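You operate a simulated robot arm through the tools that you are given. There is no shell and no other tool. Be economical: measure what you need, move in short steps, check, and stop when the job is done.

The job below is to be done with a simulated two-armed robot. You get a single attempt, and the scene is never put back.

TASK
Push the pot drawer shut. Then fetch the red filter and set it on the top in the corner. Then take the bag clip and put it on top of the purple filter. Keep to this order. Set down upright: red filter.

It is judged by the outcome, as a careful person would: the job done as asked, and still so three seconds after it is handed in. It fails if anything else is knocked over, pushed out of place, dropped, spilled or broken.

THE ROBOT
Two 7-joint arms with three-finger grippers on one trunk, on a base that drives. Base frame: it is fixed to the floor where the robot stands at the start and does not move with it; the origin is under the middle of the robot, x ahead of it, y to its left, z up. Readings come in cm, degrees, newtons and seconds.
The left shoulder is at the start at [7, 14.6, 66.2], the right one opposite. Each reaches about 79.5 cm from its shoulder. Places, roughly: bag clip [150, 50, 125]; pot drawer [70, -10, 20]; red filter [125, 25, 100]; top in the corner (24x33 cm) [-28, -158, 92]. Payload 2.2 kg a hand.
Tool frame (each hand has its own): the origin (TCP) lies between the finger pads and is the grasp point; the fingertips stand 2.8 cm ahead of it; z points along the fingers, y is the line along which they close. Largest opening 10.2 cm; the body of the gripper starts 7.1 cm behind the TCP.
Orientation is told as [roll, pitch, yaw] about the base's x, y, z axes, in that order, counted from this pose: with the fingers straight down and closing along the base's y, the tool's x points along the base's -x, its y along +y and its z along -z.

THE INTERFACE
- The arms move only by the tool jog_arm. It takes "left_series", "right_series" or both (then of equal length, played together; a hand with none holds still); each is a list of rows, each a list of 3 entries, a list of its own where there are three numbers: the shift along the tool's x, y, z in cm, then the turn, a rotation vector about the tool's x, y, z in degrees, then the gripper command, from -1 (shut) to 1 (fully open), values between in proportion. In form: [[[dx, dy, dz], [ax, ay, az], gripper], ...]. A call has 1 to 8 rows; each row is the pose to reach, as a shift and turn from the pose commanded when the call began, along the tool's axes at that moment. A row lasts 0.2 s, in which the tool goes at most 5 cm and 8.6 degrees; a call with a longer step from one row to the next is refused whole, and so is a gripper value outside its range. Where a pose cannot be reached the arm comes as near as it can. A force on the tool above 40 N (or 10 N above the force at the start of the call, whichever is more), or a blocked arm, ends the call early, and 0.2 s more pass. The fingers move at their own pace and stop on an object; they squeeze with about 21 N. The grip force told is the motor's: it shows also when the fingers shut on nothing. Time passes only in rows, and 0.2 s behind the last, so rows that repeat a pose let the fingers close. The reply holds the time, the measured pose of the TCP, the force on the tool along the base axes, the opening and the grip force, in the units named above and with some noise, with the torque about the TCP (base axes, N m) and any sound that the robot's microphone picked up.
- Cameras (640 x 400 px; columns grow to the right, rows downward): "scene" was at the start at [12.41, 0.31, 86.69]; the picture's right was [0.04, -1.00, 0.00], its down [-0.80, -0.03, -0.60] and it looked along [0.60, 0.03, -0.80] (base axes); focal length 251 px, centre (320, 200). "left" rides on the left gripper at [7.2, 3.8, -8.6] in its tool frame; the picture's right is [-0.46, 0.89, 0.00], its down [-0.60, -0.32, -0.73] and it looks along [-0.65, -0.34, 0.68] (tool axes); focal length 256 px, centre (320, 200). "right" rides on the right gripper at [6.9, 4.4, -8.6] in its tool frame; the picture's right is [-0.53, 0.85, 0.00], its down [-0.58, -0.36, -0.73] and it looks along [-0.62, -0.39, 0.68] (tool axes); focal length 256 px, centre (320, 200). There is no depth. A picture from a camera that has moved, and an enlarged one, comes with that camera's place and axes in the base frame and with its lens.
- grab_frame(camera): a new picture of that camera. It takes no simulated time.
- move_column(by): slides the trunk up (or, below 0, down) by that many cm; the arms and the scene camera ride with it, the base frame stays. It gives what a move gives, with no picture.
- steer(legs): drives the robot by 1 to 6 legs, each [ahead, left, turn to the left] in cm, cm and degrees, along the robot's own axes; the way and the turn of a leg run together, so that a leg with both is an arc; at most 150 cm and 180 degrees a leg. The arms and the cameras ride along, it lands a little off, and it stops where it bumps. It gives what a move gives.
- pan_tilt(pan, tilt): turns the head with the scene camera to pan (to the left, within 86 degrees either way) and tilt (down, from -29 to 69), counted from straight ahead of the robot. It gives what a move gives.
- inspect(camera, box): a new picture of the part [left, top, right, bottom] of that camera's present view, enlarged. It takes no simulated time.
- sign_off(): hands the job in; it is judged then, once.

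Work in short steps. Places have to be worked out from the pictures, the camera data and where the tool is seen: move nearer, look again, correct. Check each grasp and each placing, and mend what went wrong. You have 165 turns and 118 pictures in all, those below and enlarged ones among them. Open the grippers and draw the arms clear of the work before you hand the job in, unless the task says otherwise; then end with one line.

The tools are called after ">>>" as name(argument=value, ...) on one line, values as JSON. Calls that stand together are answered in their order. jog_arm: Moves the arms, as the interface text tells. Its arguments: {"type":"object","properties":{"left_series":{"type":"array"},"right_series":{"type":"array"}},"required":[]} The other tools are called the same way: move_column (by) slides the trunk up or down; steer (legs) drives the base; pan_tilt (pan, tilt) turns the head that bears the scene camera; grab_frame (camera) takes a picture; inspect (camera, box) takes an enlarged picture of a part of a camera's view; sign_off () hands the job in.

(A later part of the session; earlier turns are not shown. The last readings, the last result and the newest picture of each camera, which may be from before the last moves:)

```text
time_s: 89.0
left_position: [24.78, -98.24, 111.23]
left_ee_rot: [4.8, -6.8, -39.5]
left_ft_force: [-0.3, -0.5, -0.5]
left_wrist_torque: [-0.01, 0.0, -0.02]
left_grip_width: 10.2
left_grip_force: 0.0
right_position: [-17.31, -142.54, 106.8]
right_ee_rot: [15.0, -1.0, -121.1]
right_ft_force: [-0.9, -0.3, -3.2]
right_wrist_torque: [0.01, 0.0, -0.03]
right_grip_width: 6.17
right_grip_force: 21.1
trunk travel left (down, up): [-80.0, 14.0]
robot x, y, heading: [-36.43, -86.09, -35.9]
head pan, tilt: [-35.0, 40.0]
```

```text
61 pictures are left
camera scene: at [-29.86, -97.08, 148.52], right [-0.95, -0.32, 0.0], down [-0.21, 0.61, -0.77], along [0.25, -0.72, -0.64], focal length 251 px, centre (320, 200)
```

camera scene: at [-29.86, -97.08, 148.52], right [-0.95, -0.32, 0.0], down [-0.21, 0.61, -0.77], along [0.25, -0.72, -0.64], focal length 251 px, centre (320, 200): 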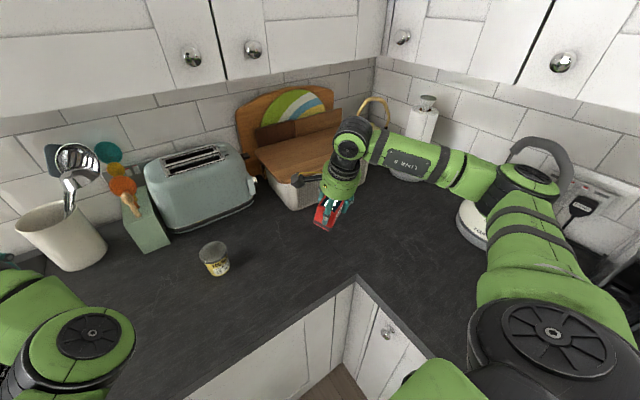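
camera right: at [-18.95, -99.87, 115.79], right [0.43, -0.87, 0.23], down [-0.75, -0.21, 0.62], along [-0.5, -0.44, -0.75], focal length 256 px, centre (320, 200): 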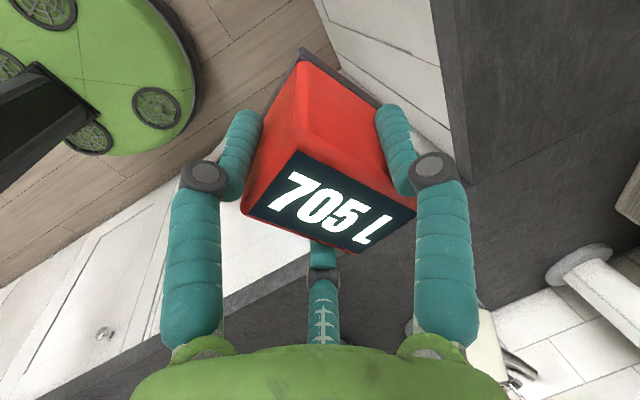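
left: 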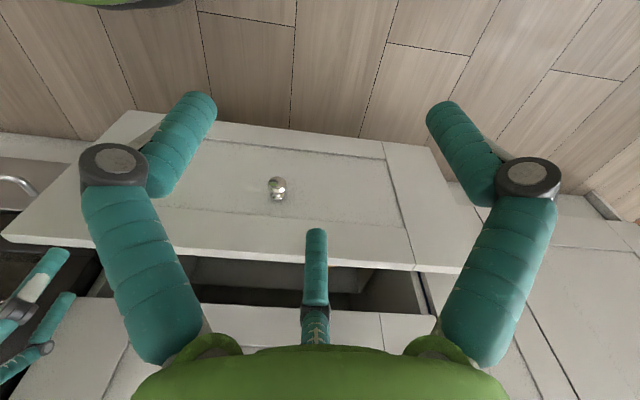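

Still clear. I continue toward (−27, −154) and check the elbow against the kettle.

>>> jog_arm(right_series=[[[-2.5, -0.4, -0.1], [0, 0, 0], -1], [[-5.5, -0.8, -0.2], [0, 0, 0], -1], [[-8.5, -1.3, -0.3], [0, 0, 0], -1], [[-11.5, -1.8, -0.45], [0, 0, 0], -1], [[-15, -2.2, -0.6], [0, 0, 0], -1]])

>>> grab_frame(camera="scene")

>>> grab_frame(camera="right")

```text
time_s: 90.2
left_position: [24.88, -98.24, 111.17]
left_ee_rot: [4.8, -6.8, -39.6]
left_ft_force: [0.2, 0.3, 0.3]
left_wrist_torque: [-0.01, -0.01, 0.0]
left_grip_width: 10.21
left_grip_force: 0.0
right_position: [-26.91, -154.06, 107.02]
right_ee_rot: [15.0, -1.0, -121.2]
right_ft_force: [0.1, 0.0, -2.0]
right_wrist_torque: [0.01, 0.01, 0.0]
right_grip_width: 6.17
right_grip_force: 21.1
trunk travel left (down, up): [-80.0, 14.0]
robot x, y, heading: [-36.26, -86.14, -36.5]
head pan, tilt: [-35.0, 40.0]
```

```text
60 pictures are left
camera scene: at [-29.87, -97.15, 148.51], right [-0.95, -0.32, 0.0], down [-0.21, 0.61, -0.77], along [0.25, -0.72, -0.64], focal length 251 px, centre (320, 200)
```

scene: 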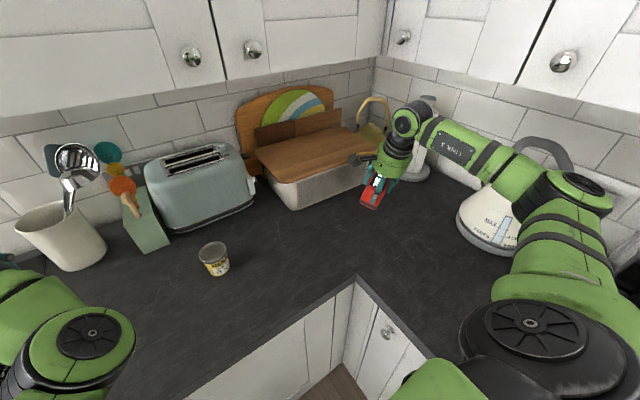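

```text
59 pictures are left
camera right: at [-21.58, -149.16, 116.4], right [0.42, -0.88, 0.23], down [-0.76, -0.2, 0.62], along [-0.5, -0.44, -0.75], focal length 256 px, centre (320, 200)
```

right: 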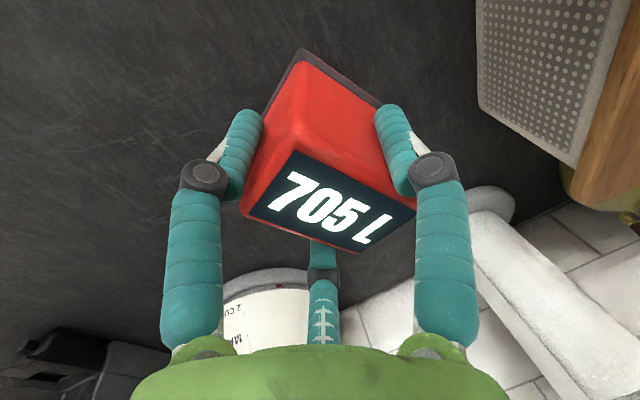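

The filter hovers over free counter. I check its uprightness by zooming in before lowering.

>>> inspect(camera="scene", box=[320, 150, 448, 230])

```text
5.00 times, centred on (384, 190) of scene
camera zoom: at [-29.87, -97.15, 148.51], right [-0.95, -0.32, 0.0], down [-0.21, 0.61, -0.77], along [0.25, -0.72, -0.64], focal length 1255 px, centre (0, 250)
```

zoom: 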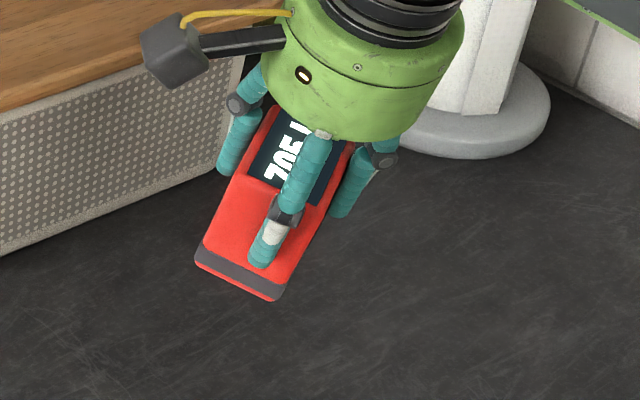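

The filter has taken on the hand's 15° tilt, with its bottom leaning forward. I turn the hand to vertical and recheck.

>>> jog_arm(right_series=[[[0, 0, 0], [5, 0, 0], -1], [[0, 0, 0], [10, 0, 0], -1], [[0, 0, 0], [15, 0, 0], -1]])

>>> inspect(camera="scene", box=[320, 150, 448, 230])

```text
time_s: 91.0
left_position: [24.98, -98.34, 111.08]
left_ee_rot: [4.7, -6.7, -39.5]
left_ft_force: [0.3, -0.4, 0.1]
left_wrist_torque: [-0.01, 0.02, 0.01]
left_grip_width: 10.2
left_grip_force: 0.1
right_position: [-26.85, -153.98, 107.23]
right_ee_rot: [-0.3, -1.1, -121.3]
right_ft_force: [0.1, 0.0, -2.0]
right_wrist_torque: [0.03, -0.01, -0.03]
right_grip_width: 6.16
right_grip_force: 20.8
trunk travel left (down, up): [-80.0, 14.0]
robot x, y, heading: [-36.57, -86.13, -36.0]
head pan, tilt: [-35.0, 40.0]
```

```text
5.00 times, centred on (384, 190) of scene
camera zoom: at [-29.68, -97.04, 148.51], right [-0.95, -0.32, 0.0], down [-0.21, 0.61, -0.77], along [0.25, -0.72, -0.64], focal length 1255 px, centre (0, 250)
```

zoom: 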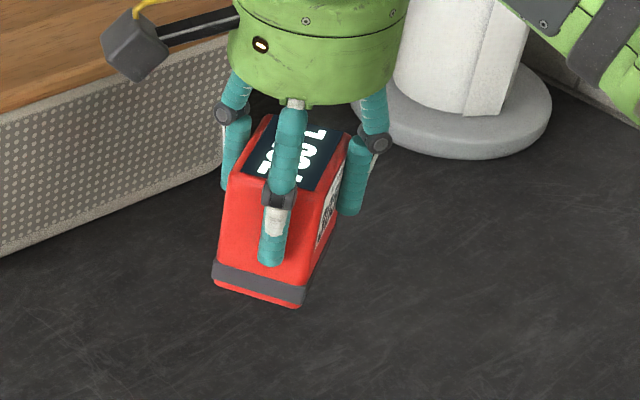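

Now it is upright. I lower 8.5 cm, then creep to contact.

>>> jog_arm(right_series=[[[0, 0, 2], [0, 0, 0], -1], [[0, 0, 4], [0, 0, 0], -1], [[0, 0, 6], [0, 0, 0], -1], [[0, 0, 7.5], [0, 0, 0], -1], [[0, 0, 8.5], [0, 0, 0], -1]])

>>> jog_arm(right_series=[[[0, 0, 0.3], [0, 0, 0], -1], [[0, 0, 0.6], [0, 0, 0], -1], [[0, 0, 0.9], [0, 0, 0], -1]])

>>> inspect(camera="scene", box=[320, 165, 448, 245])

```text
time_s: 92.2
left_position: [24.88, -98.24, 111.17]
left_ee_rot: [4.8, -6.9, -39.6]
left_ft_force: [0.5, 0.2, -0.3]
left_wrist_torque: [0.0, 0.02, -0.01]
left_grip_width: 10.21
left_grip_force: 0.1
right_position: [-26.92, -154.23, 98.47]
right_ee_rot: [0.0, -1.1, -121.1]
right_ft_force: [0.4, 0.0, -2.3]
right_wrist_torque: [0.01, 0.02, -0.01]
right_grip_width: 6.18
right_grip_force: 21.1
trunk travel left (down, up): [-80.0, 14.0]
robot x, y, heading: [-36.51, -86.29, -36.3]
head pan, tilt: [-35.0, 40.0]
```

```text
time_s: 93.0
left_position: [24.87, -98.17, 111.34]
left_ee_rot: [4.8, -6.9, -39.5]
left_ft_force: [0.3, 0.7, -0.8]
left_wrist_torque: [0.04, 0.03, -0.02]
left_grip_width: 10.2
left_grip_force: 0.0
right_position: [-26.99, -154.21, 97.78]
right_ee_rot: [-0.2, -1.1, -121.2]
right_ft_force: [-0.7, -0.4, -1.6]
right_wrist_torque: [0.0, 0.0, -0.05]
right_grip_width: 6.15
right_grip_force: 20.8
trunk travel left (down, up): [-80.0, 14.0]
robot x, y, heading: [-36.49, -85.62, -36.1]
head pan, tilt: [-35.0, 40.0]
```

```text
5.00 times, centred on (384, 205) of scene
camera zoom: at [-29.77, -97.04, 148.52], right [-0.95, -0.32, 0.0], down [-0.21, 0.61, -0.77], along [0.25, -0.72, -0.64], focal length 1255 px, centre (0, 175)
```

zoom: 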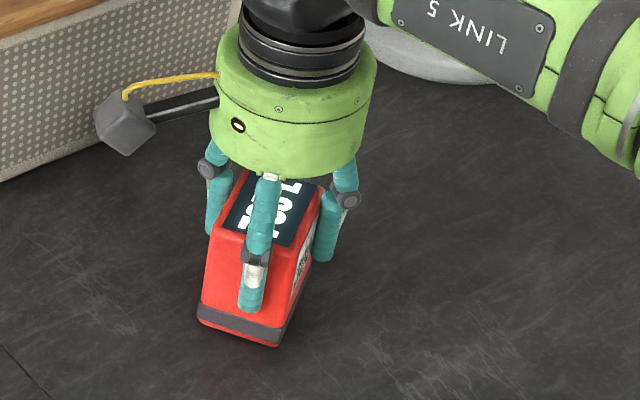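

Still no contact (−1.6 N). I creep further down in small steps.

>>> jog_arm(right_series=[[[0, 0, 0.3], [0, 0, 0], -1], [[0, 0, 0.6], [0, 0, 0], -1], [[0, 0, 0.9], [0, 0, 0], -1], [[0, 0, 1.2], [0, 0, 0], -1]])

```text
time_s: 94.0
left_position: [24.89, -97.95, 111.18]
left_ee_rot: [4.5, -7.1, -39.5]
left_ft_force: [-0.4, -0.6, 0.7]
left_wrist_torque: [0.0, -0.02, 0.01]
left_grip_width: 10.19
left_grip_force: 0.0
right_position: [-27.05, -154.05, 96.85]
right_ee_rot: [0.2, -1.2, -121.1]
right_ft_force: [1.0, -1.6, 16.0]
right_wrist_torque: [-0.3, -0.03, -0.07]
right_grip_width: 6.21
right_grip_force: 21.0
trunk travel left (down, up): [-80.0, 14.0]
robot x, y, heading: [-36.54, -85.98, -36.0]
head pan, tilt: [-35.0, 40.0]
```

It is resting on the counter with 16 N. I ease off slightly and open.

>>> jog_arm(right_series=[[[0, 0, -0.3], [0, 0, 0], -1], [[0, 0, -0.3], [0, 0, 0], 0.5], [[0, 0, -0.3], [0, 0, 0], 1], [[0, 0, -0.3], [0, 0, 0], 1]])

>>> inspect(camera="scene", box=[320, 165, 448, 245])

```text
time_s: 95.0
left_position: [24.95, -98.32, 111.13]
left_ee_rot: [4.8, -6.9, -39.5]
left_ft_force: [0.0, -0.6, 0.3]
left_wrist_torque: [0.0, 0.03, -0.01]
left_grip_width: 10.2
left_grip_force: 0.1
right_position: [-27.04, -154.11, 96.91]
right_ee_rot: [-0.1, -1.1, -121.2]
right_ft_force: [0.9, -0.5, 0.9]
right_wrist_torque: [-0.01, 0.0, -0.02]
right_grip_width: 10.22
right_grip_force: 0.1
trunk travel left (down, up): [-80.0, 14.0]
robot x, y, heading: [-36.78, -85.78, -36.3]
head pan, tilt: [-35.0, 40.0]
```

```text
5.00 times, centred on (384, 205) of scene
camera zoom: at [-29.77, -97.04, 148.51], right [-0.95, -0.32, 0.0], down [-0.21, 0.61, -0.77], along [0.25, -0.72, -0.64], focal length 1255 px, centre (0, 175)
```

zoom: 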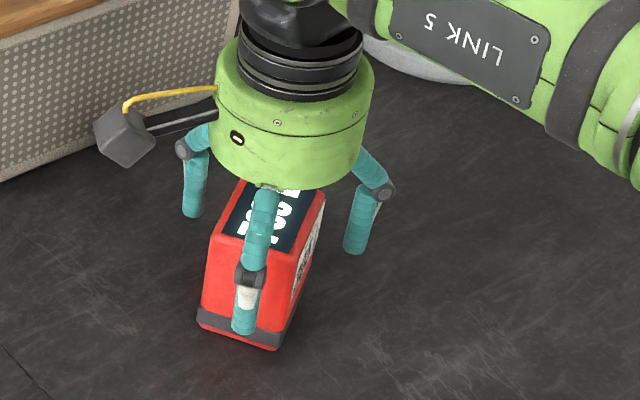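

Released and standing upright. I raise the hand straight up and verify.

>>> jog_arm(right_series=[[[0, 0, -1.5], [0, 0, 0], 1], [[0, 0, -4], [0, 0, 0], 1], [[0, 0, -7], [0, 0, 0], 1], [[0, 0, -10], [0, 0, 0], 1], [[0, 0, -13], [0, 0, 0], 1]])

>>> inspect(camera="scene", box=[290, 130, 482, 250])

```text
time_s: 96.2
left_position: [24.95, -98.06, 111.16]
left_ee_rot: [4.7, -6.9, -39.5]
left_ft_force: [0.3, 0.0, 0.3]
left_wrist_torque: [0.0, -0.02, -0.02]
left_grip_width: 10.19
left_grip_force: 0.2
right_position: [-26.78, -154.01, 109.81]
right_ee_rot: [-0.1, -1.1, -121.2]
right_ft_force: [-0.1, -0.4, -0.2]
right_wrist_torque: [-0.03, 0.02, 0.01]
right_grip_width: 10.2
right_grip_force: 0.0
trunk travel left (down, up): [-80.0, 14.0]
robot x, y, heading: [-36.37, -85.79, -36.0]
head pan, tilt: [-35.0, 40.0]
```

```text
3.33 times, centred on (386, 190) of scene
camera zoom: at [-29.75, -96.94, 148.52], right [-0.95, -0.32, 0.0], down [-0.21, 0.61, -0.77], along [0.25, -0.72, -0.64], focal length 836 px, centre (100, 233)
```

zoom: 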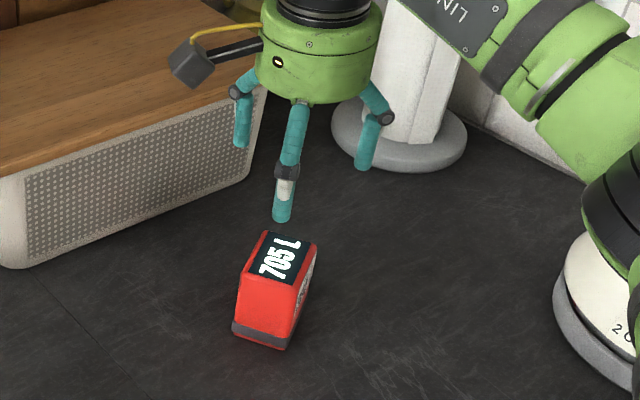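

The red filter stands upright at about (−27, −154), inside the target area. I bring the right hand back in and leave.

>>> jog_arm(right_series=[[[4.5, 0.5, 0], [0, 0, 0], 1], [[9, 1, 0], [0, 0, 0], 1], [[13.5, 1.5, 0], [0, 0, 0], 1], [[18, 2, 0], [0, 0, 0], 1], [[22.5, 2.5, 0], [0, 0, 0], 1], [[27, 3, 0], [0, 0, 0], 1], [[31.5, 3.5, 0], [0, 0, 0], 1], [[36, 4, 0], [0, 0, 0], 1]])

>>> steer(legs=[[-30, 0, 0], [0, 98, 0], [0, 98, 0]])

>>> pan_tilt(pan=10, tilt=20)

>>> grab_frame(camera="scene")

```text
time_s: 98.0
left_position: [24.98, -98.08, 111.15]
left_ee_rot: [4.6, -6.8, -39.4]
left_ft_force: [-0.4, -0.1, 0.2]
left_wrist_torque: [-0.02, 0.03, 0.02]
left_grip_width: 10.2
left_grip_force: 0.2
right_position: [-4.77, -125.08, 109.08]
right_ee_rot: [0.0, -1.2, -121.4]
right_ft_force: [-0.3, -0.2, 0.5]
right_wrist_torque: [-0.03, 0.05, 0.01]
right_grip_width: 10.2
right_grip_force: 0.1
trunk travel left (down, up): [-80.0, 14.0]
robot x, y, heading: [-36.59, -86.29, -36.3]
head pan, tilt: [-35.0, 40.0]
```

```text
time_s: 109.5
left_position: [116.46, 81.12, 111.25]
left_ee_rot: [4.8, -6.8, -38.6]
left_ft_force: [0.4, 1.2, 0.0]
left_wrist_torque: [0.03, 0.0, 0.01]
left_grip_width: 10.19
left_grip_force: 0.0
right_position: [87.14, 53.53, 109.09]
right_ee_rot: [-0.1, -1.1, -120.1]
right_ft_force: [0.2, 0.7, 0.1]
right_wrist_torque: [-0.01, 0.0, 0.01]
right_grip_width: 10.19
right_grip_force: 0.0
trunk travel left (down, up): [-80.0, 14.0]
robot x, y, heading: [54.75, 92.24, -35.0]
head pan, tilt: [-35.0, 40.0]
```

```text
time_s: 110.7
left_position: [116.55, 81.14, 111.14]
left_ee_rot: [4.8, -6.9, -38.6]
left_ft_force: [-0.3, -0.3, 0.1]
left_wrist_torque: [0.0, -0.01, -0.01]
left_grip_width: 10.21
left_grip_force: 0.2
right_position: [87.16, 53.57, 108.95]
right_ee_rot: [-0.1, -1.0, -120.2]
right_ft_force: [-0.3, 0.1, 0.8]
right_wrist_torque: [-0.03, 0.0, -0.01]
right_grip_width: 10.17
right_grip_force: 0.0
trunk travel left (down, up): [-80.0, 14.0]
robot x, y, heading: [54.83, 92.32, -34.9]
head pan, tilt: [10.0, 20.0]
```

```text
53 pictures are left
camera scene: at [67.43, 85.46, 151.66], right [-0.43, -0.91, 0.0], down [-0.31, 0.15, -0.94], along [0.85, -0.4, -0.34], focal length 251 px, centre (320, 200)
```

scene: 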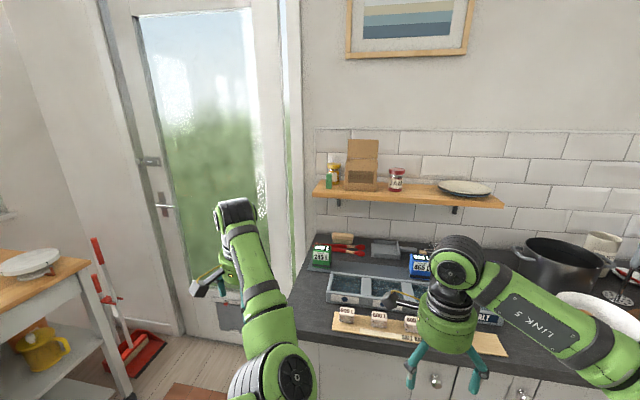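

>>> inspect(camera="scene", box=[295, 130, 423, 210])

>>> grab_frame(camera="right")

```text
5.00 times, centred on (359, 170) of scene
camera zoom: at [67.43, 85.46, 151.66], right [-0.43, -0.91, 0.0], down [-0.31, 0.15, -0.94], along [0.85, -0.4, -0.34], focal length 1255 px, centre (125, 350)
```

zoom: 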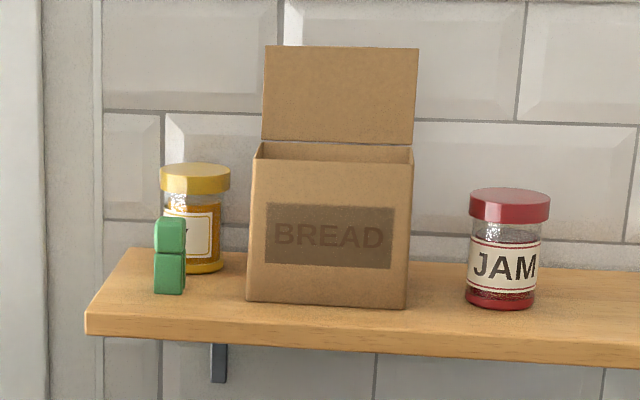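

```text
51 pictures are left
camera right: at [94.59, 57.38, 117.56], right [0.46, -0.89, 0.01], down [-0.6, -0.3, 0.74], along [-0.66, -0.35, -0.67], focal length 256 px, centre (320, 200)
```

right: 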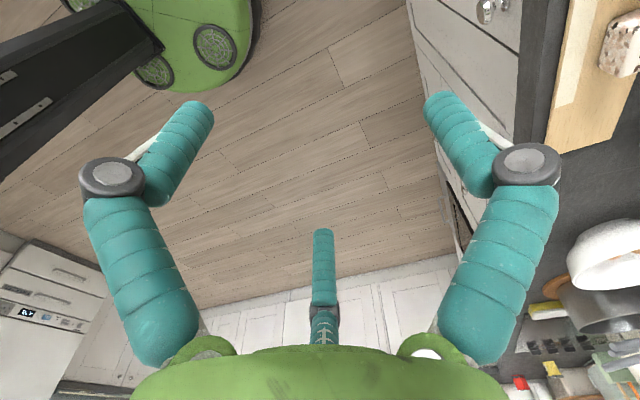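

The bag clip is the green two-part block, about 2.6 cm wide and 7 cm tall, standing near the left front of the shelf at about (159, 38) with the shelf top near z 119.5. It is too deep to reach across the counter, so I raise the trunk and go round to the open floor left of the counter end.

>>> move_column(by=14)

>>> steer(legs=[[0, 58, 0], [35, 0, 0]])

>>> pan_tilt(pan=-25, tilt=25)

>>> grab_frame(camera="scene")

```text
time_s: 112.3
left_position: [116.59, 81.21, 125.27]
left_ee_rot: [4.7, -7.0, -38.6]
left_ft_force: [-0.5, 0.6, -0.6]
left_wrist_torque: [0.01, -0.01, 0.0]
left_grip_width: 10.2
left_grip_force: 0.0
right_position: [87.14, 53.5, 123.11]
right_ee_rot: [-0.2, -1.0, -120.2]
right_ft_force: [0.1, 0.4, -0.1]
right_wrist_torque: [-0.01, 0.03, 0.0]
right_grip_width: 10.18
right_grip_force: 0.0
trunk travel left (down, up): [-94.0, 0.0]
robot x, y, heading: [54.61, 92.46, -35.0]
head pan, tilt: [10.0, 20.0]
```

```text
time_s: 117.5
left_position: [178.33, 108.0, 125.46]
left_ee_rot: [4.9, -7.0, -39.1]
left_ft_force: [0.6, -0.6, -0.7]
left_wrist_torque: [0.0, -0.03, -0.01]
left_grip_width: 10.2
left_grip_force: 0.0
right_position: [148.63, 80.64, 123.18]
right_ee_rot: [0.1, -1.1, -120.8]
right_ft_force: [-0.2, -0.5, 0.2]
right_wrist_torque: [-0.02, -0.04, 0.02]
right_grip_width: 10.19
right_grip_force: 0.1
trunk travel left (down, up): [-94.0, 0.0]
robot x, y, heading: [116.59, 119.29, -35.8]
head pan, tilt: [10.0, 20.0]
```

```text
time_s: 118.5
left_position: [178.63, 107.62, 125.23]
left_ee_rot: [4.6, -6.9, -39.0]
left_ft_force: [0.1, -0.7, -1.2]
left_wrist_torque: [0.0, -0.01, 0.0]
left_grip_width: 10.21
left_grip_force: 0.0
right_position: [148.95, 80.52, 122.98]
right_ee_rot: [-0.2, -1.1, -120.8]
right_ft_force: [0.1, 0.7, 0.3]
right_wrist_torque: [-0.01, -0.01, 0.01]
right_grip_width: 10.2
right_grip_force: 0.1
trunk travel left (down, up): [-94.0, 0.0]
robot x, y, heading: [117.21, 119.52, -36.1]
head pan, tilt: [-25.0, 25.0]
```

```text
50 pictures are left
camera scene: at [125.6, 108.51, 164.85], right [-0.87, -0.49, 0.0], down [-0.21, 0.37, -0.91], along [0.44, -0.79, -0.42], focal length 251 px, centre (320, 200)
```

scene: 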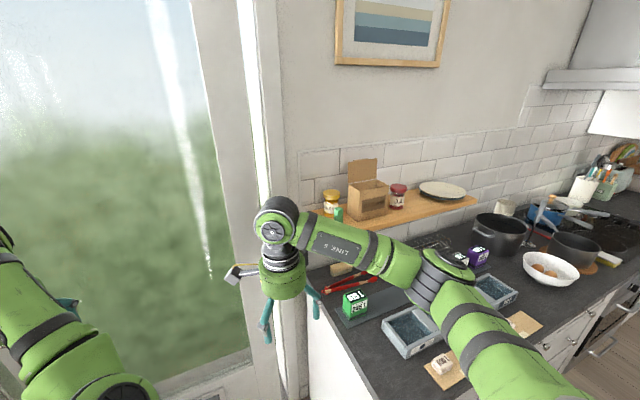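

>>> inspect(camera="scene", box=[300, 160, 428, 240])

>>> grab_frame(camera="right")

```text
5.00 times, centred on (364, 200) of scene
camera zoom: at [125.6, 108.51, 164.85], right [-0.87, -0.49, 0.0], down [-0.21, 0.37, -0.91], along [0.44, -0.79, -0.42], focal length 1255 px, centre (100, 200)
```

zoom: 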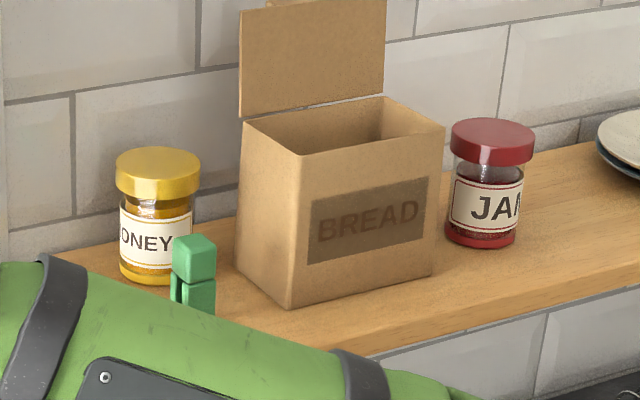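

```text
48 pictures are left
camera right: at [156.35, 84.17, 131.55], right [0.45, -0.89, 0.01], down [-0.6, -0.3, 0.74], along [-0.66, -0.34, -0.67], focal length 256 px, centre (320, 200)
```

right: 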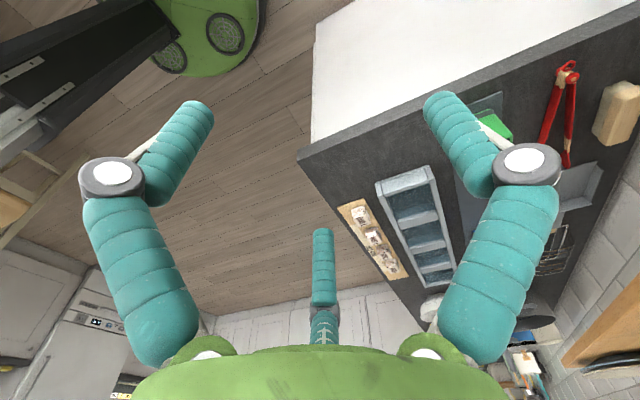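

Triangulated from two views: the clip's top centre is at (156.9, 39.2, 126.4), it stands from about z 120.3, and the honey jar is 5 cm behind it with the bread box 6 cm to its right. I raise the right hand a bit and drive 26 cm ahead.

>>> jog_arm(right_series=[[[0, 0, -3], [0, 0, 0], 0.6], [[0, 0, -6], [0, 0, 0], 0.3], [[0, 0, -9], [0, 0, 0], 0.2]])

>>> steer(legs=[[26, 0, 0]])

>>> pan_tilt(pan=-40, tilt=35)

>>> grab_frame(camera="scene")

```text
time_s: 119.3
left_position: [178.44, 107.89, 125.29]
left_ee_rot: [4.7, -6.9, -39.1]
left_ft_force: [-0.2, 0.5, 0.8]
left_wrist_torque: [-0.01, -0.03, -0.01]
left_grip_width: 10.2
left_grip_force: 0.1
right_position: [149.03, 80.65, 132.14]
right_ee_rot: [-0.2, -1.1, -120.8]
right_ft_force: [-0.5, -0.3, 0.1]
right_wrist_torque: [0.0, -0.01, 0.0]
right_grip_width: 6.13
right_grip_force: 0.0
trunk travel left (down, up): [-94.0, 0.0]
robot x, y, heading: [117.1, 119.38, -35.7]
head pan, tilt: [-25.0, 25.0]
```

```text
time_s: 121.2
left_position: [199.46, 92.96, 125.4]
left_ee_rot: [4.8, -7.1, -38.7]
left_ft_force: [-0.3, 0.8, 0.2]
left_wrist_torque: [0.0, 0.01, -0.01]
left_grip_width: 10.2
left_grip_force: 0.1
right_position: [170.17, 65.78, 132.16]
right_ee_rot: [0.1, -1.1, -120.5]
right_ft_force: [-0.2, 0.2, 0.3]
right_wrist_torque: [-0.05, -0.04, 0.02]
right_grip_width: 6.11
right_grip_force: 0.1
trunk travel left (down, up): [-94.0, 0.0]
robot x, y, heading: [138.44, 104.36, -35.4]
head pan, tilt: [-25.0, 25.0]
```

```text
time_s: 122.0
left_position: [199.86, 92.73, 125.33]
left_ee_rot: [4.8, -6.9, -39.0]
left_ft_force: [0.8, 0.6, 0.0]
left_wrist_torque: [0.01, 0.03, 0.01]
left_grip_width: 10.17
left_grip_force: 0.0
right_position: [170.48, 65.48, 131.99]
right_ee_rot: [-0.1, -1.1, -120.6]
right_ft_force: [-0.4, 0.6, 0.2]
right_wrist_torque: [0.01, 0.0, -0.02]
right_grip_width: 6.11
right_grip_force: 0.0
trunk travel left (down, up): [-94.0, 0.0]
robot x, y, heading: [138.02, 104.13, -35.1]
head pan, tilt: [-40.0, 35.0]
```

```text
47 pictures are left
camera scene: at [144.43, 92.88, 163.28], right [-0.97, -0.25, 0.0], down [-0.14, 0.55, -0.82], along [0.21, -0.79, -0.57], focal length 251 px, centre (320, 200)
```

scene: 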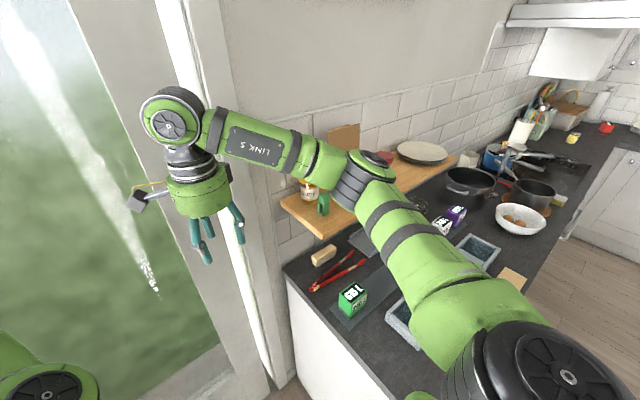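

>>> inspect(camera="scene", box=[270, 150, 398, 230])

```text
5.00 times, centred on (334, 190) of scene
camera zoom: at [144.43, 92.88, 163.28], right [-0.97, -0.25, 0.0], down [-0.14, 0.55, -0.82], along [0.21, -0.79, -0.57], focal length 1255 px, centre (250, 250)
```

zoom: 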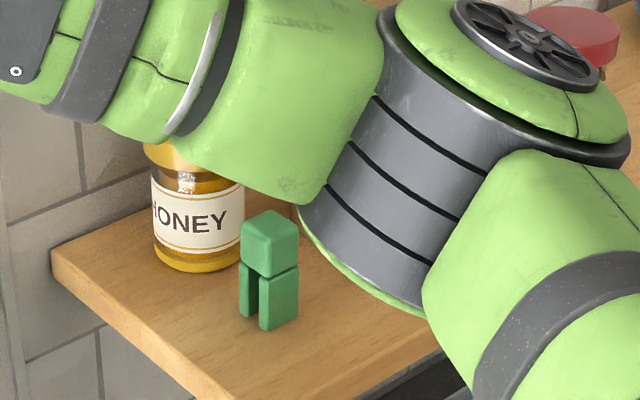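

The clip is a cube head on two legs; the third view confirms (157.2, 39.2), top 126.4. I move the hand 29 cm right to hover above it, with the gripper half open.

>>> jog_arm(right_series=[[[-4.2, 0.3, -0.5], [0, 0, 0], 0.2], [[-8.4, 0.6, -1], [0, 0, 0], 0.2], [[-12.6, 0.8, -1], [0, 0, 0], 0.2], [[-16.8, 1.1, -1], [0, 0, 0], 0.2], [[-21, 1.4, -1], [0, 0, 0], 0.2], [[-25.2, 1.7, -1], [0, 0, 0], 0.2], [[-29.4, 1.9, -1], [0, 0, 0], 0.2]])

>>> grab_frame(camera="scene")

>>> grab_frame(camera="right")

```text
time_s: 123.6
left_position: [199.69, 92.75, 125.31]
left_ee_rot: [4.8, -6.9, -38.9]
left_ft_force: [0.1, 0.5, 1.9]
left_wrist_torque: [0.01, -0.04, -0.02]
left_grip_width: 10.21
left_grip_force: 0.1
right_position: [157.13, 39.02, 133.39]
right_ee_rot: [-0.1, -1.0, -120.6]
right_ft_force: [0.1, 0.1, 0.7]
right_wrist_torque: [-0.01, -0.01, -0.02]
right_grip_width: 6.1
right_grip_force: 0.1
trunk travel left (down, up): [-94.0, 0.0]
robot x, y, heading: [138.08, 104.05, -35.3]
head pan, tilt: [-40.0, 35.0]
```

```text
45 pictures are left
camera scene: at [144.33, 92.77, 163.27], right [-0.97, -0.25, 0.0], down [-0.14, 0.56, -0.82], along [0.21, -0.79, -0.57], focal length 251 px, centre (320, 200)
```

scene: 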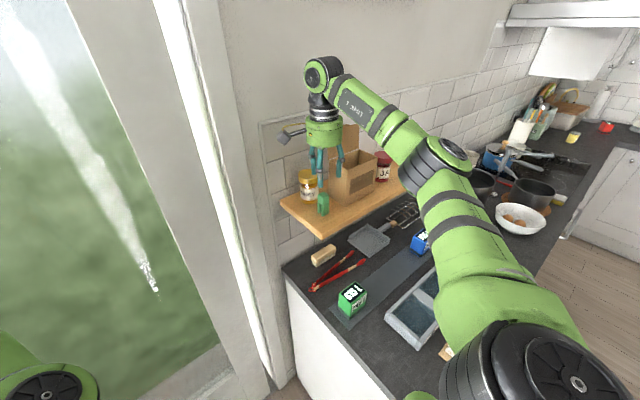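

```text
44 pictures are left
camera right: at [164.52, 42.81, 141.91], right [0.46, -0.89, 0.01], down [-0.6, -0.3, 0.74], along [-0.66, -0.34, -0.67], focal length 256 px, centre (320, 200)
```

right: 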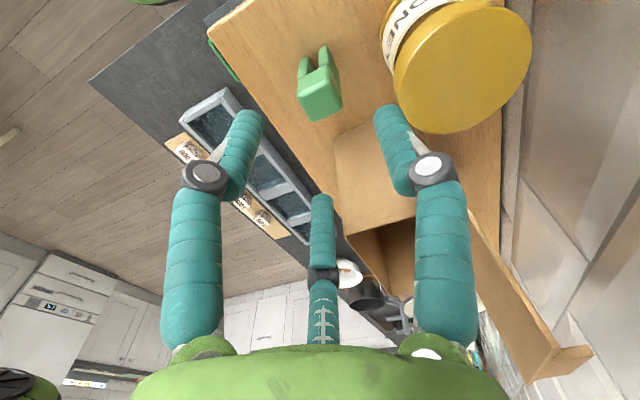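

The jar lid is only about 4.5 cm behind the clip, close to the rear prong. I turn the hand −60° about its axis, so one prong faces me and two straddle the back, and centre by 0.5 cm.

>>> jog_arm(right_series=[[[0.1, 0.1, 0], [0, 0, -8.5], 0.2], [[0.2, 0.2, 0], [0, 0, -17], 0.2], [[0.3, 0.3, 0], [0, 0, -25.5], 0.2], [[0.4, 0.4, 0], [0, 0, -34], 0.2], [[0.5, 0.4, 0], [0, 0, -42.5], 0.2], [[0.5, 0.4, 0], [0, 0, -51], 0.2], [[0.5, 0.4, 0], [0, 0, -59.5], 0.2]])

>>> grab_frame(camera="right")

>>> inspect(camera="scene", box=[260, 110, 388, 230])

```text
time_s: 125.2
left_position: [199.72, 92.82, 125.24]
left_ee_rot: [4.8, -6.9, -38.9]
left_ft_force: [-0.5, -0.5, 0.0]
left_wrist_torque: [0.01, 0.02, -0.01]
left_grip_width: 10.19
left_grip_force: 0.0
right_position: [157.79, 39.55, 133.62]
right_ee_rot: [-1.0, -0.5, -60.8]
right_ft_force: [0.3, 0.4, 1.2]
right_wrist_torque: [0.02, 0.02, 0.02]
right_grip_width: 6.12
right_grip_force: 0.1
trunk travel left (down, up): [-94.0, 0.0]
robot x, y, heading: [138.08, 104.02, -35.1]
head pan, tilt: [-40.0, 35.0]
```

```text
43 pictures are left
camera right: at [158.31, 47.71, 142.08], right [1.0, -0.06, -0.01], down [-0.03, -0.67, 0.74], along [-0.05, -0.74, -0.67], focal length 256 px, centre (320, 200)
```

right: 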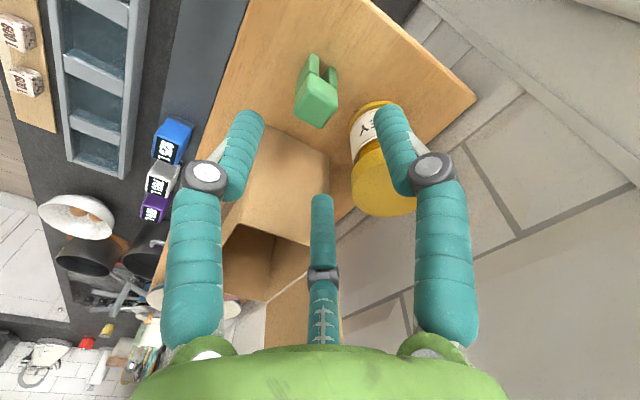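

```text
3.33 times, centred on (324, 170) of scene
camera zoom: at [144.4, 92.91, 163.28], right [-0.97, -0.25, 0.0], down [-0.14, 0.56, -0.82], along [0.21, -0.79, -0.57], focal length 836 px, centre (307, 300)
```

zoom: 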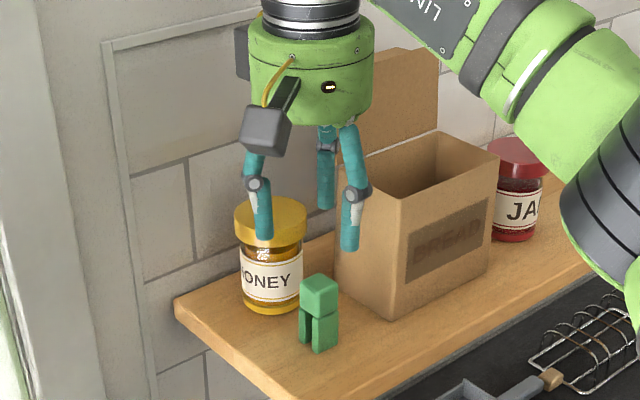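

Well aligned: the clip ray gives (157.5, 39.7) and the TCP is at (157.8, 39.6). The jar and box are clear of the prongs. I descend 8.2 cm.

>>> jog_arm(right_series=[[[0, 0, 2], [0, 0, 0], 0.2], [[0, 0, 4], [0, 0, 0], 0.2], [[0, 0, 6], [0, 0, 0], 0.2], [[0, 0, 7.2], [0, 0, 0], 0.2], [[0, 0, 8.2], [0, 0, 0], 0.2]])

>>> grab_frame(camera="right")

>>> inspect(camera="scene", box=[260, 130, 388, 230])

```text
time_s: 126.4
left_position: [199.78, 92.82, 125.25]
left_ee_rot: [4.8, -6.9, -38.9]
left_ft_force: [0.2, -0.7, 0.6]
left_wrist_torque: [-0.01, 0.03, 0.01]
left_grip_width: 10.19
left_grip_force: 0.1
right_position: [157.55, 39.41, 125.25]
right_ee_rot: [-1.0, -0.5, -61.1]
right_ft_force: [-0.1, -0.2, -0.3]
right_wrist_torque: [0.01, 0.01, 0.01]
right_grip_width: 6.13
right_grip_force: 0.1
trunk travel left (down, up): [-94.0, 0.0]
robot x, y, heading: [138.06, 104.16, -35.7]
head pan, tilt: [-40.0, 35.0]
```

```text
41 pictures are left
camera right: at [158.18, 47.56, 133.74], right [1.0, -0.06, -0.01], down [-0.03, -0.67, 0.74], along [-0.05, -0.74, -0.67], focal length 256 px, centre (320, 200)
```

right: 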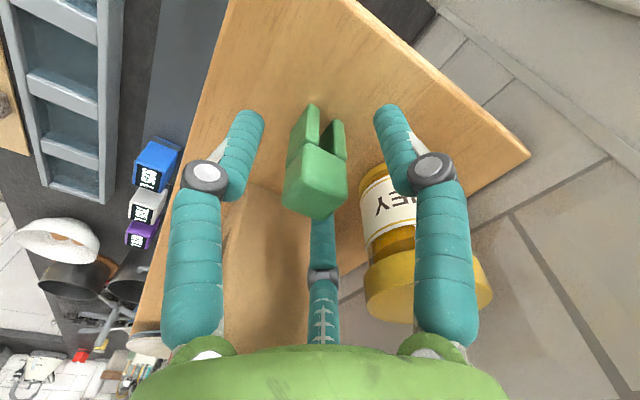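

```text
4.00 times, centred on (324, 180) of scene
camera zoom: at [144.39, 92.86, 163.27], right [-0.97, -0.25, 0.0], down [-0.14, 0.56, -0.82], along [0.21, -0.79, -0.57], focal length 1004 px, centre (304, 280)
```

zoom: 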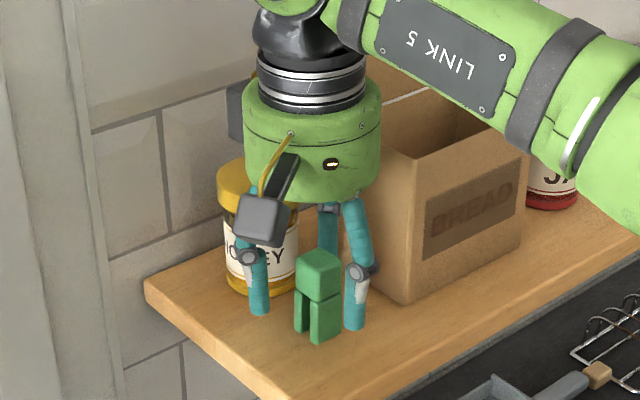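

The clip is centred among the three prongs. I close.

>>> jog_arm(right_series=[[[0, 0, -0.4], [0, 0, 0], -0.1], [[0, 0, -0.4], [0, 0, 0], -0.5], [[0, 0, -0.4], [0, 0, 0], -1], [[0, 0, -0.4], [0, 0, 0], -1]])

>>> inspect(camera="scene", box=[260, 130, 388, 230])

>>> grab_frame(camera="right")

```text
time_s: 127.4
left_position: [199.7, 92.8, 125.26]
left_ee_rot: [4.7, -6.9, -39.0]
left_ft_force: [-0.8, -0.3, -0.9]
left_wrist_torque: [0.01, 0.03, 0.01]
left_grip_width: 10.19
left_grip_force: 0.0
right_position: [157.49, 39.37, 125.85]
right_ee_rot: [-1.0, -0.5, -61.1]
right_ft_force: [0.8, -0.4, 0.9]
right_wrist_torque: [-0.02, -0.02, 0.0]
right_grip_width: 2.83
right_grip_force: 21.5
trunk travel left (down, up): [-94.0, 0.0]
robot x, y, heading: [137.91, 103.88, -35.7]
head pan, tilt: [-40.0, 35.0]
```

```text
4.00 times, centred on (324, 180) of scene
camera zoom: at [144.4, 92.91, 163.28], right [-0.97, -0.25, 0.0], down [-0.14, 0.56, -0.82], along [0.21, -0.79, -0.57], focal length 1004 px, centre (304, 280)
```

zoom: 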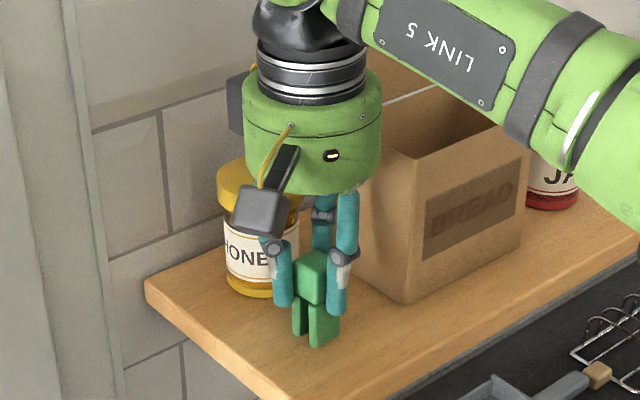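

```text
38 pictures are left
camera right: at [158.19, 47.55, 134.27], right [1.0, -0.06, -0.01], down [-0.03, -0.67, 0.74], along [-0.05, -0.74, -0.67], focal length 256 px, centre (320, 200)
```

right: 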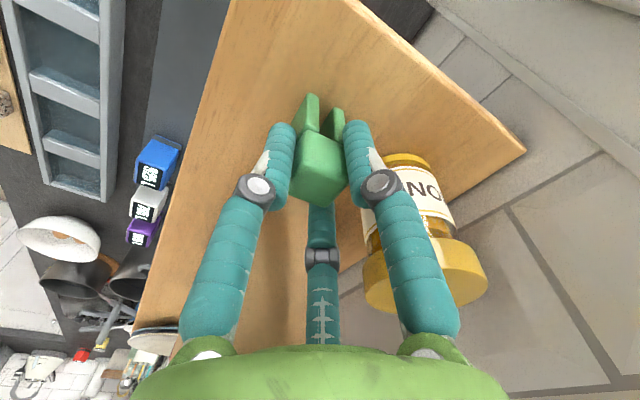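

The clip is firmly held (2.8 cm, 21 N). I lift it 8 cm and check.

>>> jog_arm(right_series=[[[0, 0, -1], [0, 0, 0], -1], [[0, 0, -3], [0, 0, 0], -1], [[0, 0, -5.5], [0, 0, 0], -1], [[0, 0, -8], [0, 0, 0], -1]])

>>> inspect(camera="scene", box=[260, 110, 388, 230])

```text
time_s: 128.4
left_position: [199.73, 93.01, 125.25]
left_ee_rot: [4.6, -6.9, -38.9]
left_ft_force: [0.3, 0.5, -0.3]
left_wrist_torque: [-0.02, 0.01, -0.01]
left_grip_width: 10.2
left_grip_force: 0.1
right_position: [157.73, 39.48, 133.76]
right_ee_rot: [-0.9, -0.5, -61.1]
right_ft_force: [-1.1, 0.5, -0.4]
right_wrist_torque: [-0.02, 0.04, 0.02]
right_grip_width: 2.84
right_grip_force: 21.2
trunk travel left (down, up): [-94.0, 0.0]
robot x, y, heading: [137.62, 104.17, -35.5]
head pan, tilt: [-40.0, 35.0]
```

```text
3.33 times, centred on (324, 170) of scene
camera zoom: at [144.41, 92.98, 163.28], right [-0.97, -0.25, 0.0], down [-0.14, 0.55, -0.82], along [0.21, -0.79, -0.57], focal length 836 px, centre (307, 300)
```

zoom: 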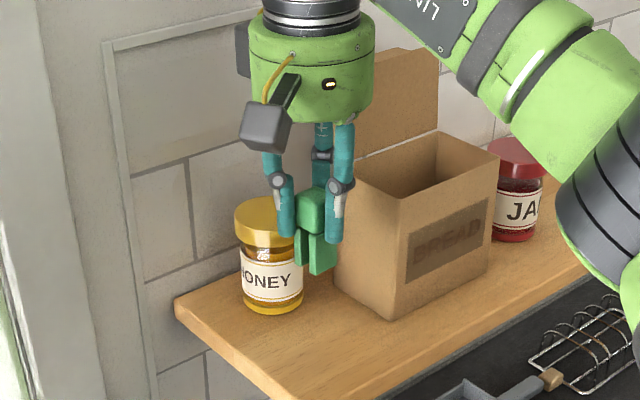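

The clip is clear of the shelf. I back straight off 60 cm, then strafe right toward the purple filter and look.

>>> steer(legs=[[-60, 0, 0]])

>>> jog_arm(right_series=[[[2, 3.5, 0], [0, 0, 0], -1], [[4, 7, 0], [0, 0, 0], -1], [[6, 10.5, 0], [0, 0, 0], -1], [[8, 14, 0], [0, 0, 0], -1], [[10, 17.5, 0], [0, 0, 0], -1], [[12, 21, 0], [0, 0, 0], -1]])

>>> steer(legs=[[0, -88, 0]])

>>> pan_tilt(pan=-5, tilt=40)

>>> grab_frame(camera="scene")

```text
time_s: 131.8
left_position: [150.84, 128.01, 125.15]
left_ee_rot: [4.7, -6.9, -38.3]
left_ft_force: [0.5, -0.8, -0.3]
left_wrist_torque: [-0.02, 0.03, 0.01]
left_grip_width: 10.2
left_grip_force: 0.1
right_position: [109.42, 74.2, 133.71]
right_ee_rot: [-1.0, -0.5, -60.4]
right_ft_force: [-0.1, -0.9, 0.0]
right_wrist_torque: [-0.01, 0.0, -0.02]
right_grip_width: 2.81
right_grip_force: 21.2
trunk travel left (down, up): [-94.0, 0.0]
robot x, y, heading: [88.78, 138.59, -35.2]
head pan, tilt: [-40.0, 35.0]
```

```text
time_s: 133.2
left_position: [150.77, 128.18, 125.19]
left_ee_rot: [4.5, -7.0, -38.3]
left_ft_force: [0.8, 0.1, -0.4]
left_wrist_torque: [0.02, 0.0, -0.01]
left_grip_width: 10.22
left_grip_force: 0.1
right_position: [121.64, 95.04, 133.18]
right_ee_rot: [-1.1, -0.4, -60.5]
right_ft_force: [0.5, -0.7, 0.6]
right_wrist_torque: [-0.05, 0.02, -0.02]
right_grip_width: 2.81
right_grip_force: 20.9
trunk travel left (down, up): [-94.0, 0.0]
robot x, y, heading: [89.05, 138.77, -34.8]
head pan, tilt: [-40.0, 35.0]
```

```text
time_s: 137.8
left_position: [100.69, 56.59, 125.37]
left_ee_rot: [4.7, -6.9, -38.6]
left_ft_force: [-0.9, 0.0, -0.3]
left_wrist_torque: [-0.02, -0.01, 0.02]
left_grip_width: 10.2
left_grip_force: 0.2
right_position: [71.37, 23.5, 133.35]
right_ee_rot: [-0.9, -0.5, -60.8]
right_ft_force: [0.2, -0.6, -0.3]
right_wrist_torque: [-0.01, -0.01, -0.01]
right_grip_width: 2.8
right_grip_force: 20.9
trunk travel left (down, up): [-94.0, 0.0]
robot x, y, heading: [39.38, 67.4, -35.3]
head pan, tilt: [-40.0, 35.0]
```

```text
time_s: 138.8
left_position: [100.61, 56.52, 125.3]
left_ee_rot: [4.8, -6.9, -38.6]
left_ft_force: [0.1, 0.4, -0.6]
left_wrist_torque: [-0.01, -0.02, -0.01]
left_grip_width: 10.19
left_grip_force: 0.2
right_position: [71.22, 23.43, 133.1]
right_ee_rot: [-0.9, -0.5, -60.8]
right_ft_force: [0.0, -0.5, 0.1]
right_wrist_torque: [-0.03, -0.01, -0.01]
right_grip_width: 2.82
right_grip_force: 21.1
trunk travel left (down, up): [-94.0, 0.0]
robot x, y, heading: [39.04, 67.77, -35.3]
head pan, tilt: [-5.0, 40.0]
```

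```text
36 pictures are left
camera scene: at [49.63, 59.35, 162.52], right [-0.65, -0.76, 0.0], down [-0.49, 0.42, -0.77], along [0.58, -0.5, -0.64], focal length 251 px, centre (320, 200)
```

scene: 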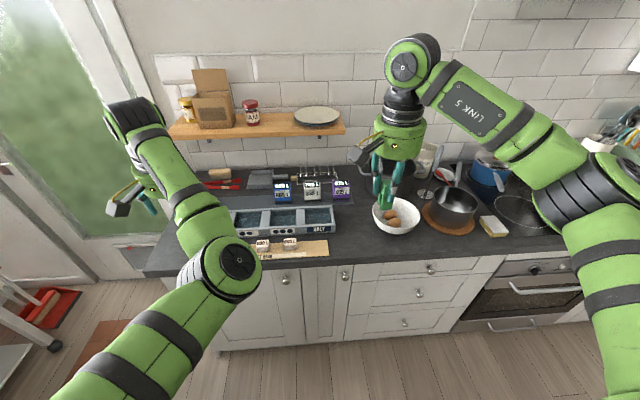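

>>> inspect(camera="scene", box=[260, 150, 388, 230])

```text
5.00 times, centred on (324, 190) of scene
camera zoom: at [49.63, 59.35, 162.52], right [-0.65, -0.76, 0.0], down [-0.49, 0.42, -0.77], along [0.58, -0.5, -0.64], focal length 1255 px, centre (300, 250)
```

zoom: 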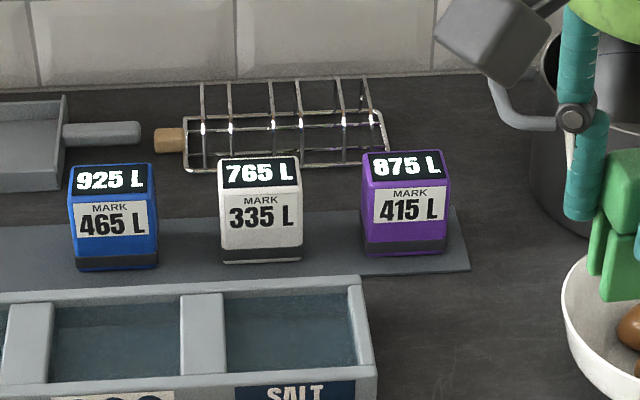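

The purple filter's top centre is at about (109.5, −3.8, 99.4), which is 99 cm ahead and 17.6 cm right of me, the same lateral as the hand. I drive up 33 cm, then lower the trunk 12.

>>> steer(legs=[[33, 0, 0]])

>>> move_column(by=-12)

>>> pan_tilt(pan=-15, tilt=45)

>>> grab_frame(camera="scene")

```text
time_s: 141.0
left_position: [128.04, 37.64, 125.49]
left_ee_rot: [4.8, -7.0, -38.5]
left_ft_force: [0.1, 0.3, -0.2]
left_wrist_torque: [0.0, 0.02, 0.0]
left_grip_width: 10.22
left_grip_force: 0.2
right_position: [98.75, 4.52, 133.22]
right_ee_rot: [-0.9, -0.5, -60.6]
right_ft_force: [-0.2, -0.3, 1.0]
right_wrist_torque: [-0.03, -0.05, 0.02]
right_grip_width: 2.79
right_grip_force: 20.4
trunk travel left (down, up): [-94.0, 0.0]
robot x, y, heading: [66.49, 47.95, -35.0]
head pan, tilt: [-5.0, 40.0]
```

```text
time_s: 142.5
left_position: [128.32, 37.31, 113.16]
left_ee_rot: [4.7, -6.9, -38.4]
left_ft_force: [0.0, -0.2, 0.6]
left_wrist_torque: [0.02, -0.01, 0.03]
left_grip_width: 10.16
left_grip_force: 0.1
right_position: [98.93, 4.23, 121.04]
right_ee_rot: [-0.9, -0.6, -60.5]
right_ft_force: [0.9, -0.2, -0.7]
right_wrist_torque: [-0.04, -0.03, 0.02]
right_grip_width: 2.8
right_grip_force: 21.1
trunk travel left (down, up): [-82.0, 12.0]
robot x, y, heading: [66.62, 48.44, -34.9]
head pan, tilt: [-5.0, 40.0]
```

```text
time_s: 143.2
left_position: [128.31, 37.41, 113.24]
left_ee_rot: [4.7, -6.8, -38.4]
left_ft_force: [-0.2, -0.7, 0.2]
left_wrist_torque: [0.03, -0.01, 0.03]
left_grip_width: 10.2
left_grip_force: 0.0
right_position: [99.01, 4.15, 121.12]
right_ee_rot: [-0.9, -0.4, -60.6]
right_ft_force: [-0.5, -0.5, -0.7]
right_wrist_torque: [-0.01, -0.02, -0.02]
right_grip_width: 2.79
right_grip_force: 21.1
trunk travel left (down, up): [-82.0, 12.0]
robot x, y, heading: [66.4, 47.94, -34.9]
head pan, tilt: [-15.0, 45.0]
```

```text
34 pictures are left
camera scene: at [75.9, 39.33, 149.8], right [-0.77, -0.64, 0.0], down [-0.45, 0.54, -0.71], along [0.46, -0.54, -0.71], focal length 251 px, centre (320, 200)
```

scene: 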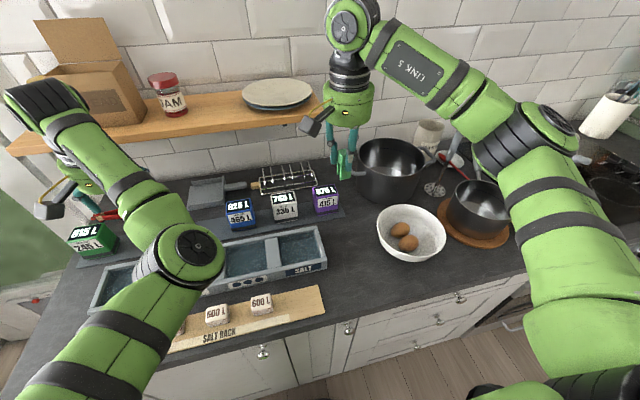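

>>> inspect(camera="scene", box=[264, 140, 392, 220])

>>> grab_frame(camera="right")

```text
5.00 times, centred on (328, 180) of scene
camera zoom: at [75.9, 39.33, 149.8], right [-0.77, -0.64, 0.0], down [-0.45, 0.54, -0.71], along [0.46, -0.54, -0.71], focal length 1255 px, centre (280, 300)
```

zoom: 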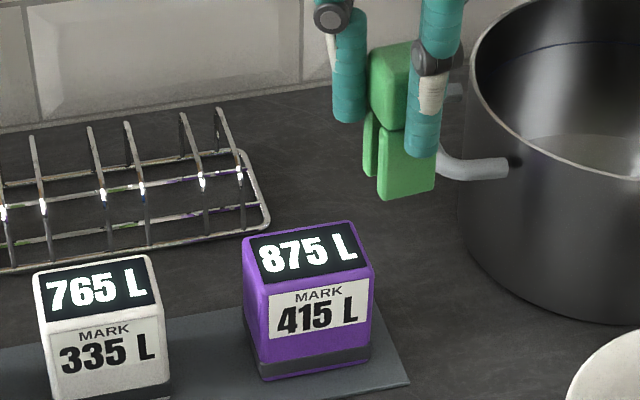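

```text
32 pictures are left
camera right: at [99.51, 12.47, 129.67], right [1.0, -0.05, -0.01], down [-0.03, -0.67, 0.74], along [-0.04, -0.74, -0.67], focal length 256 px, centre (320, 200)
```

right: 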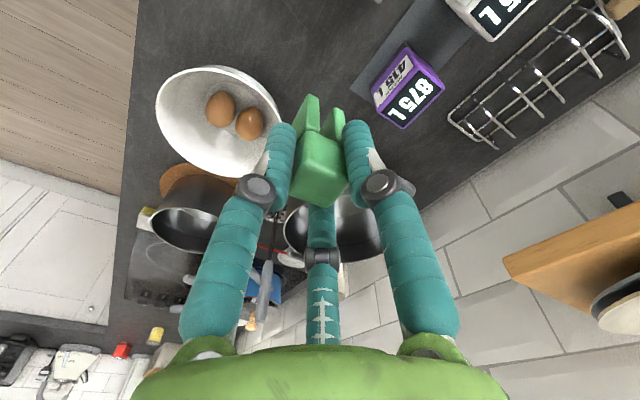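

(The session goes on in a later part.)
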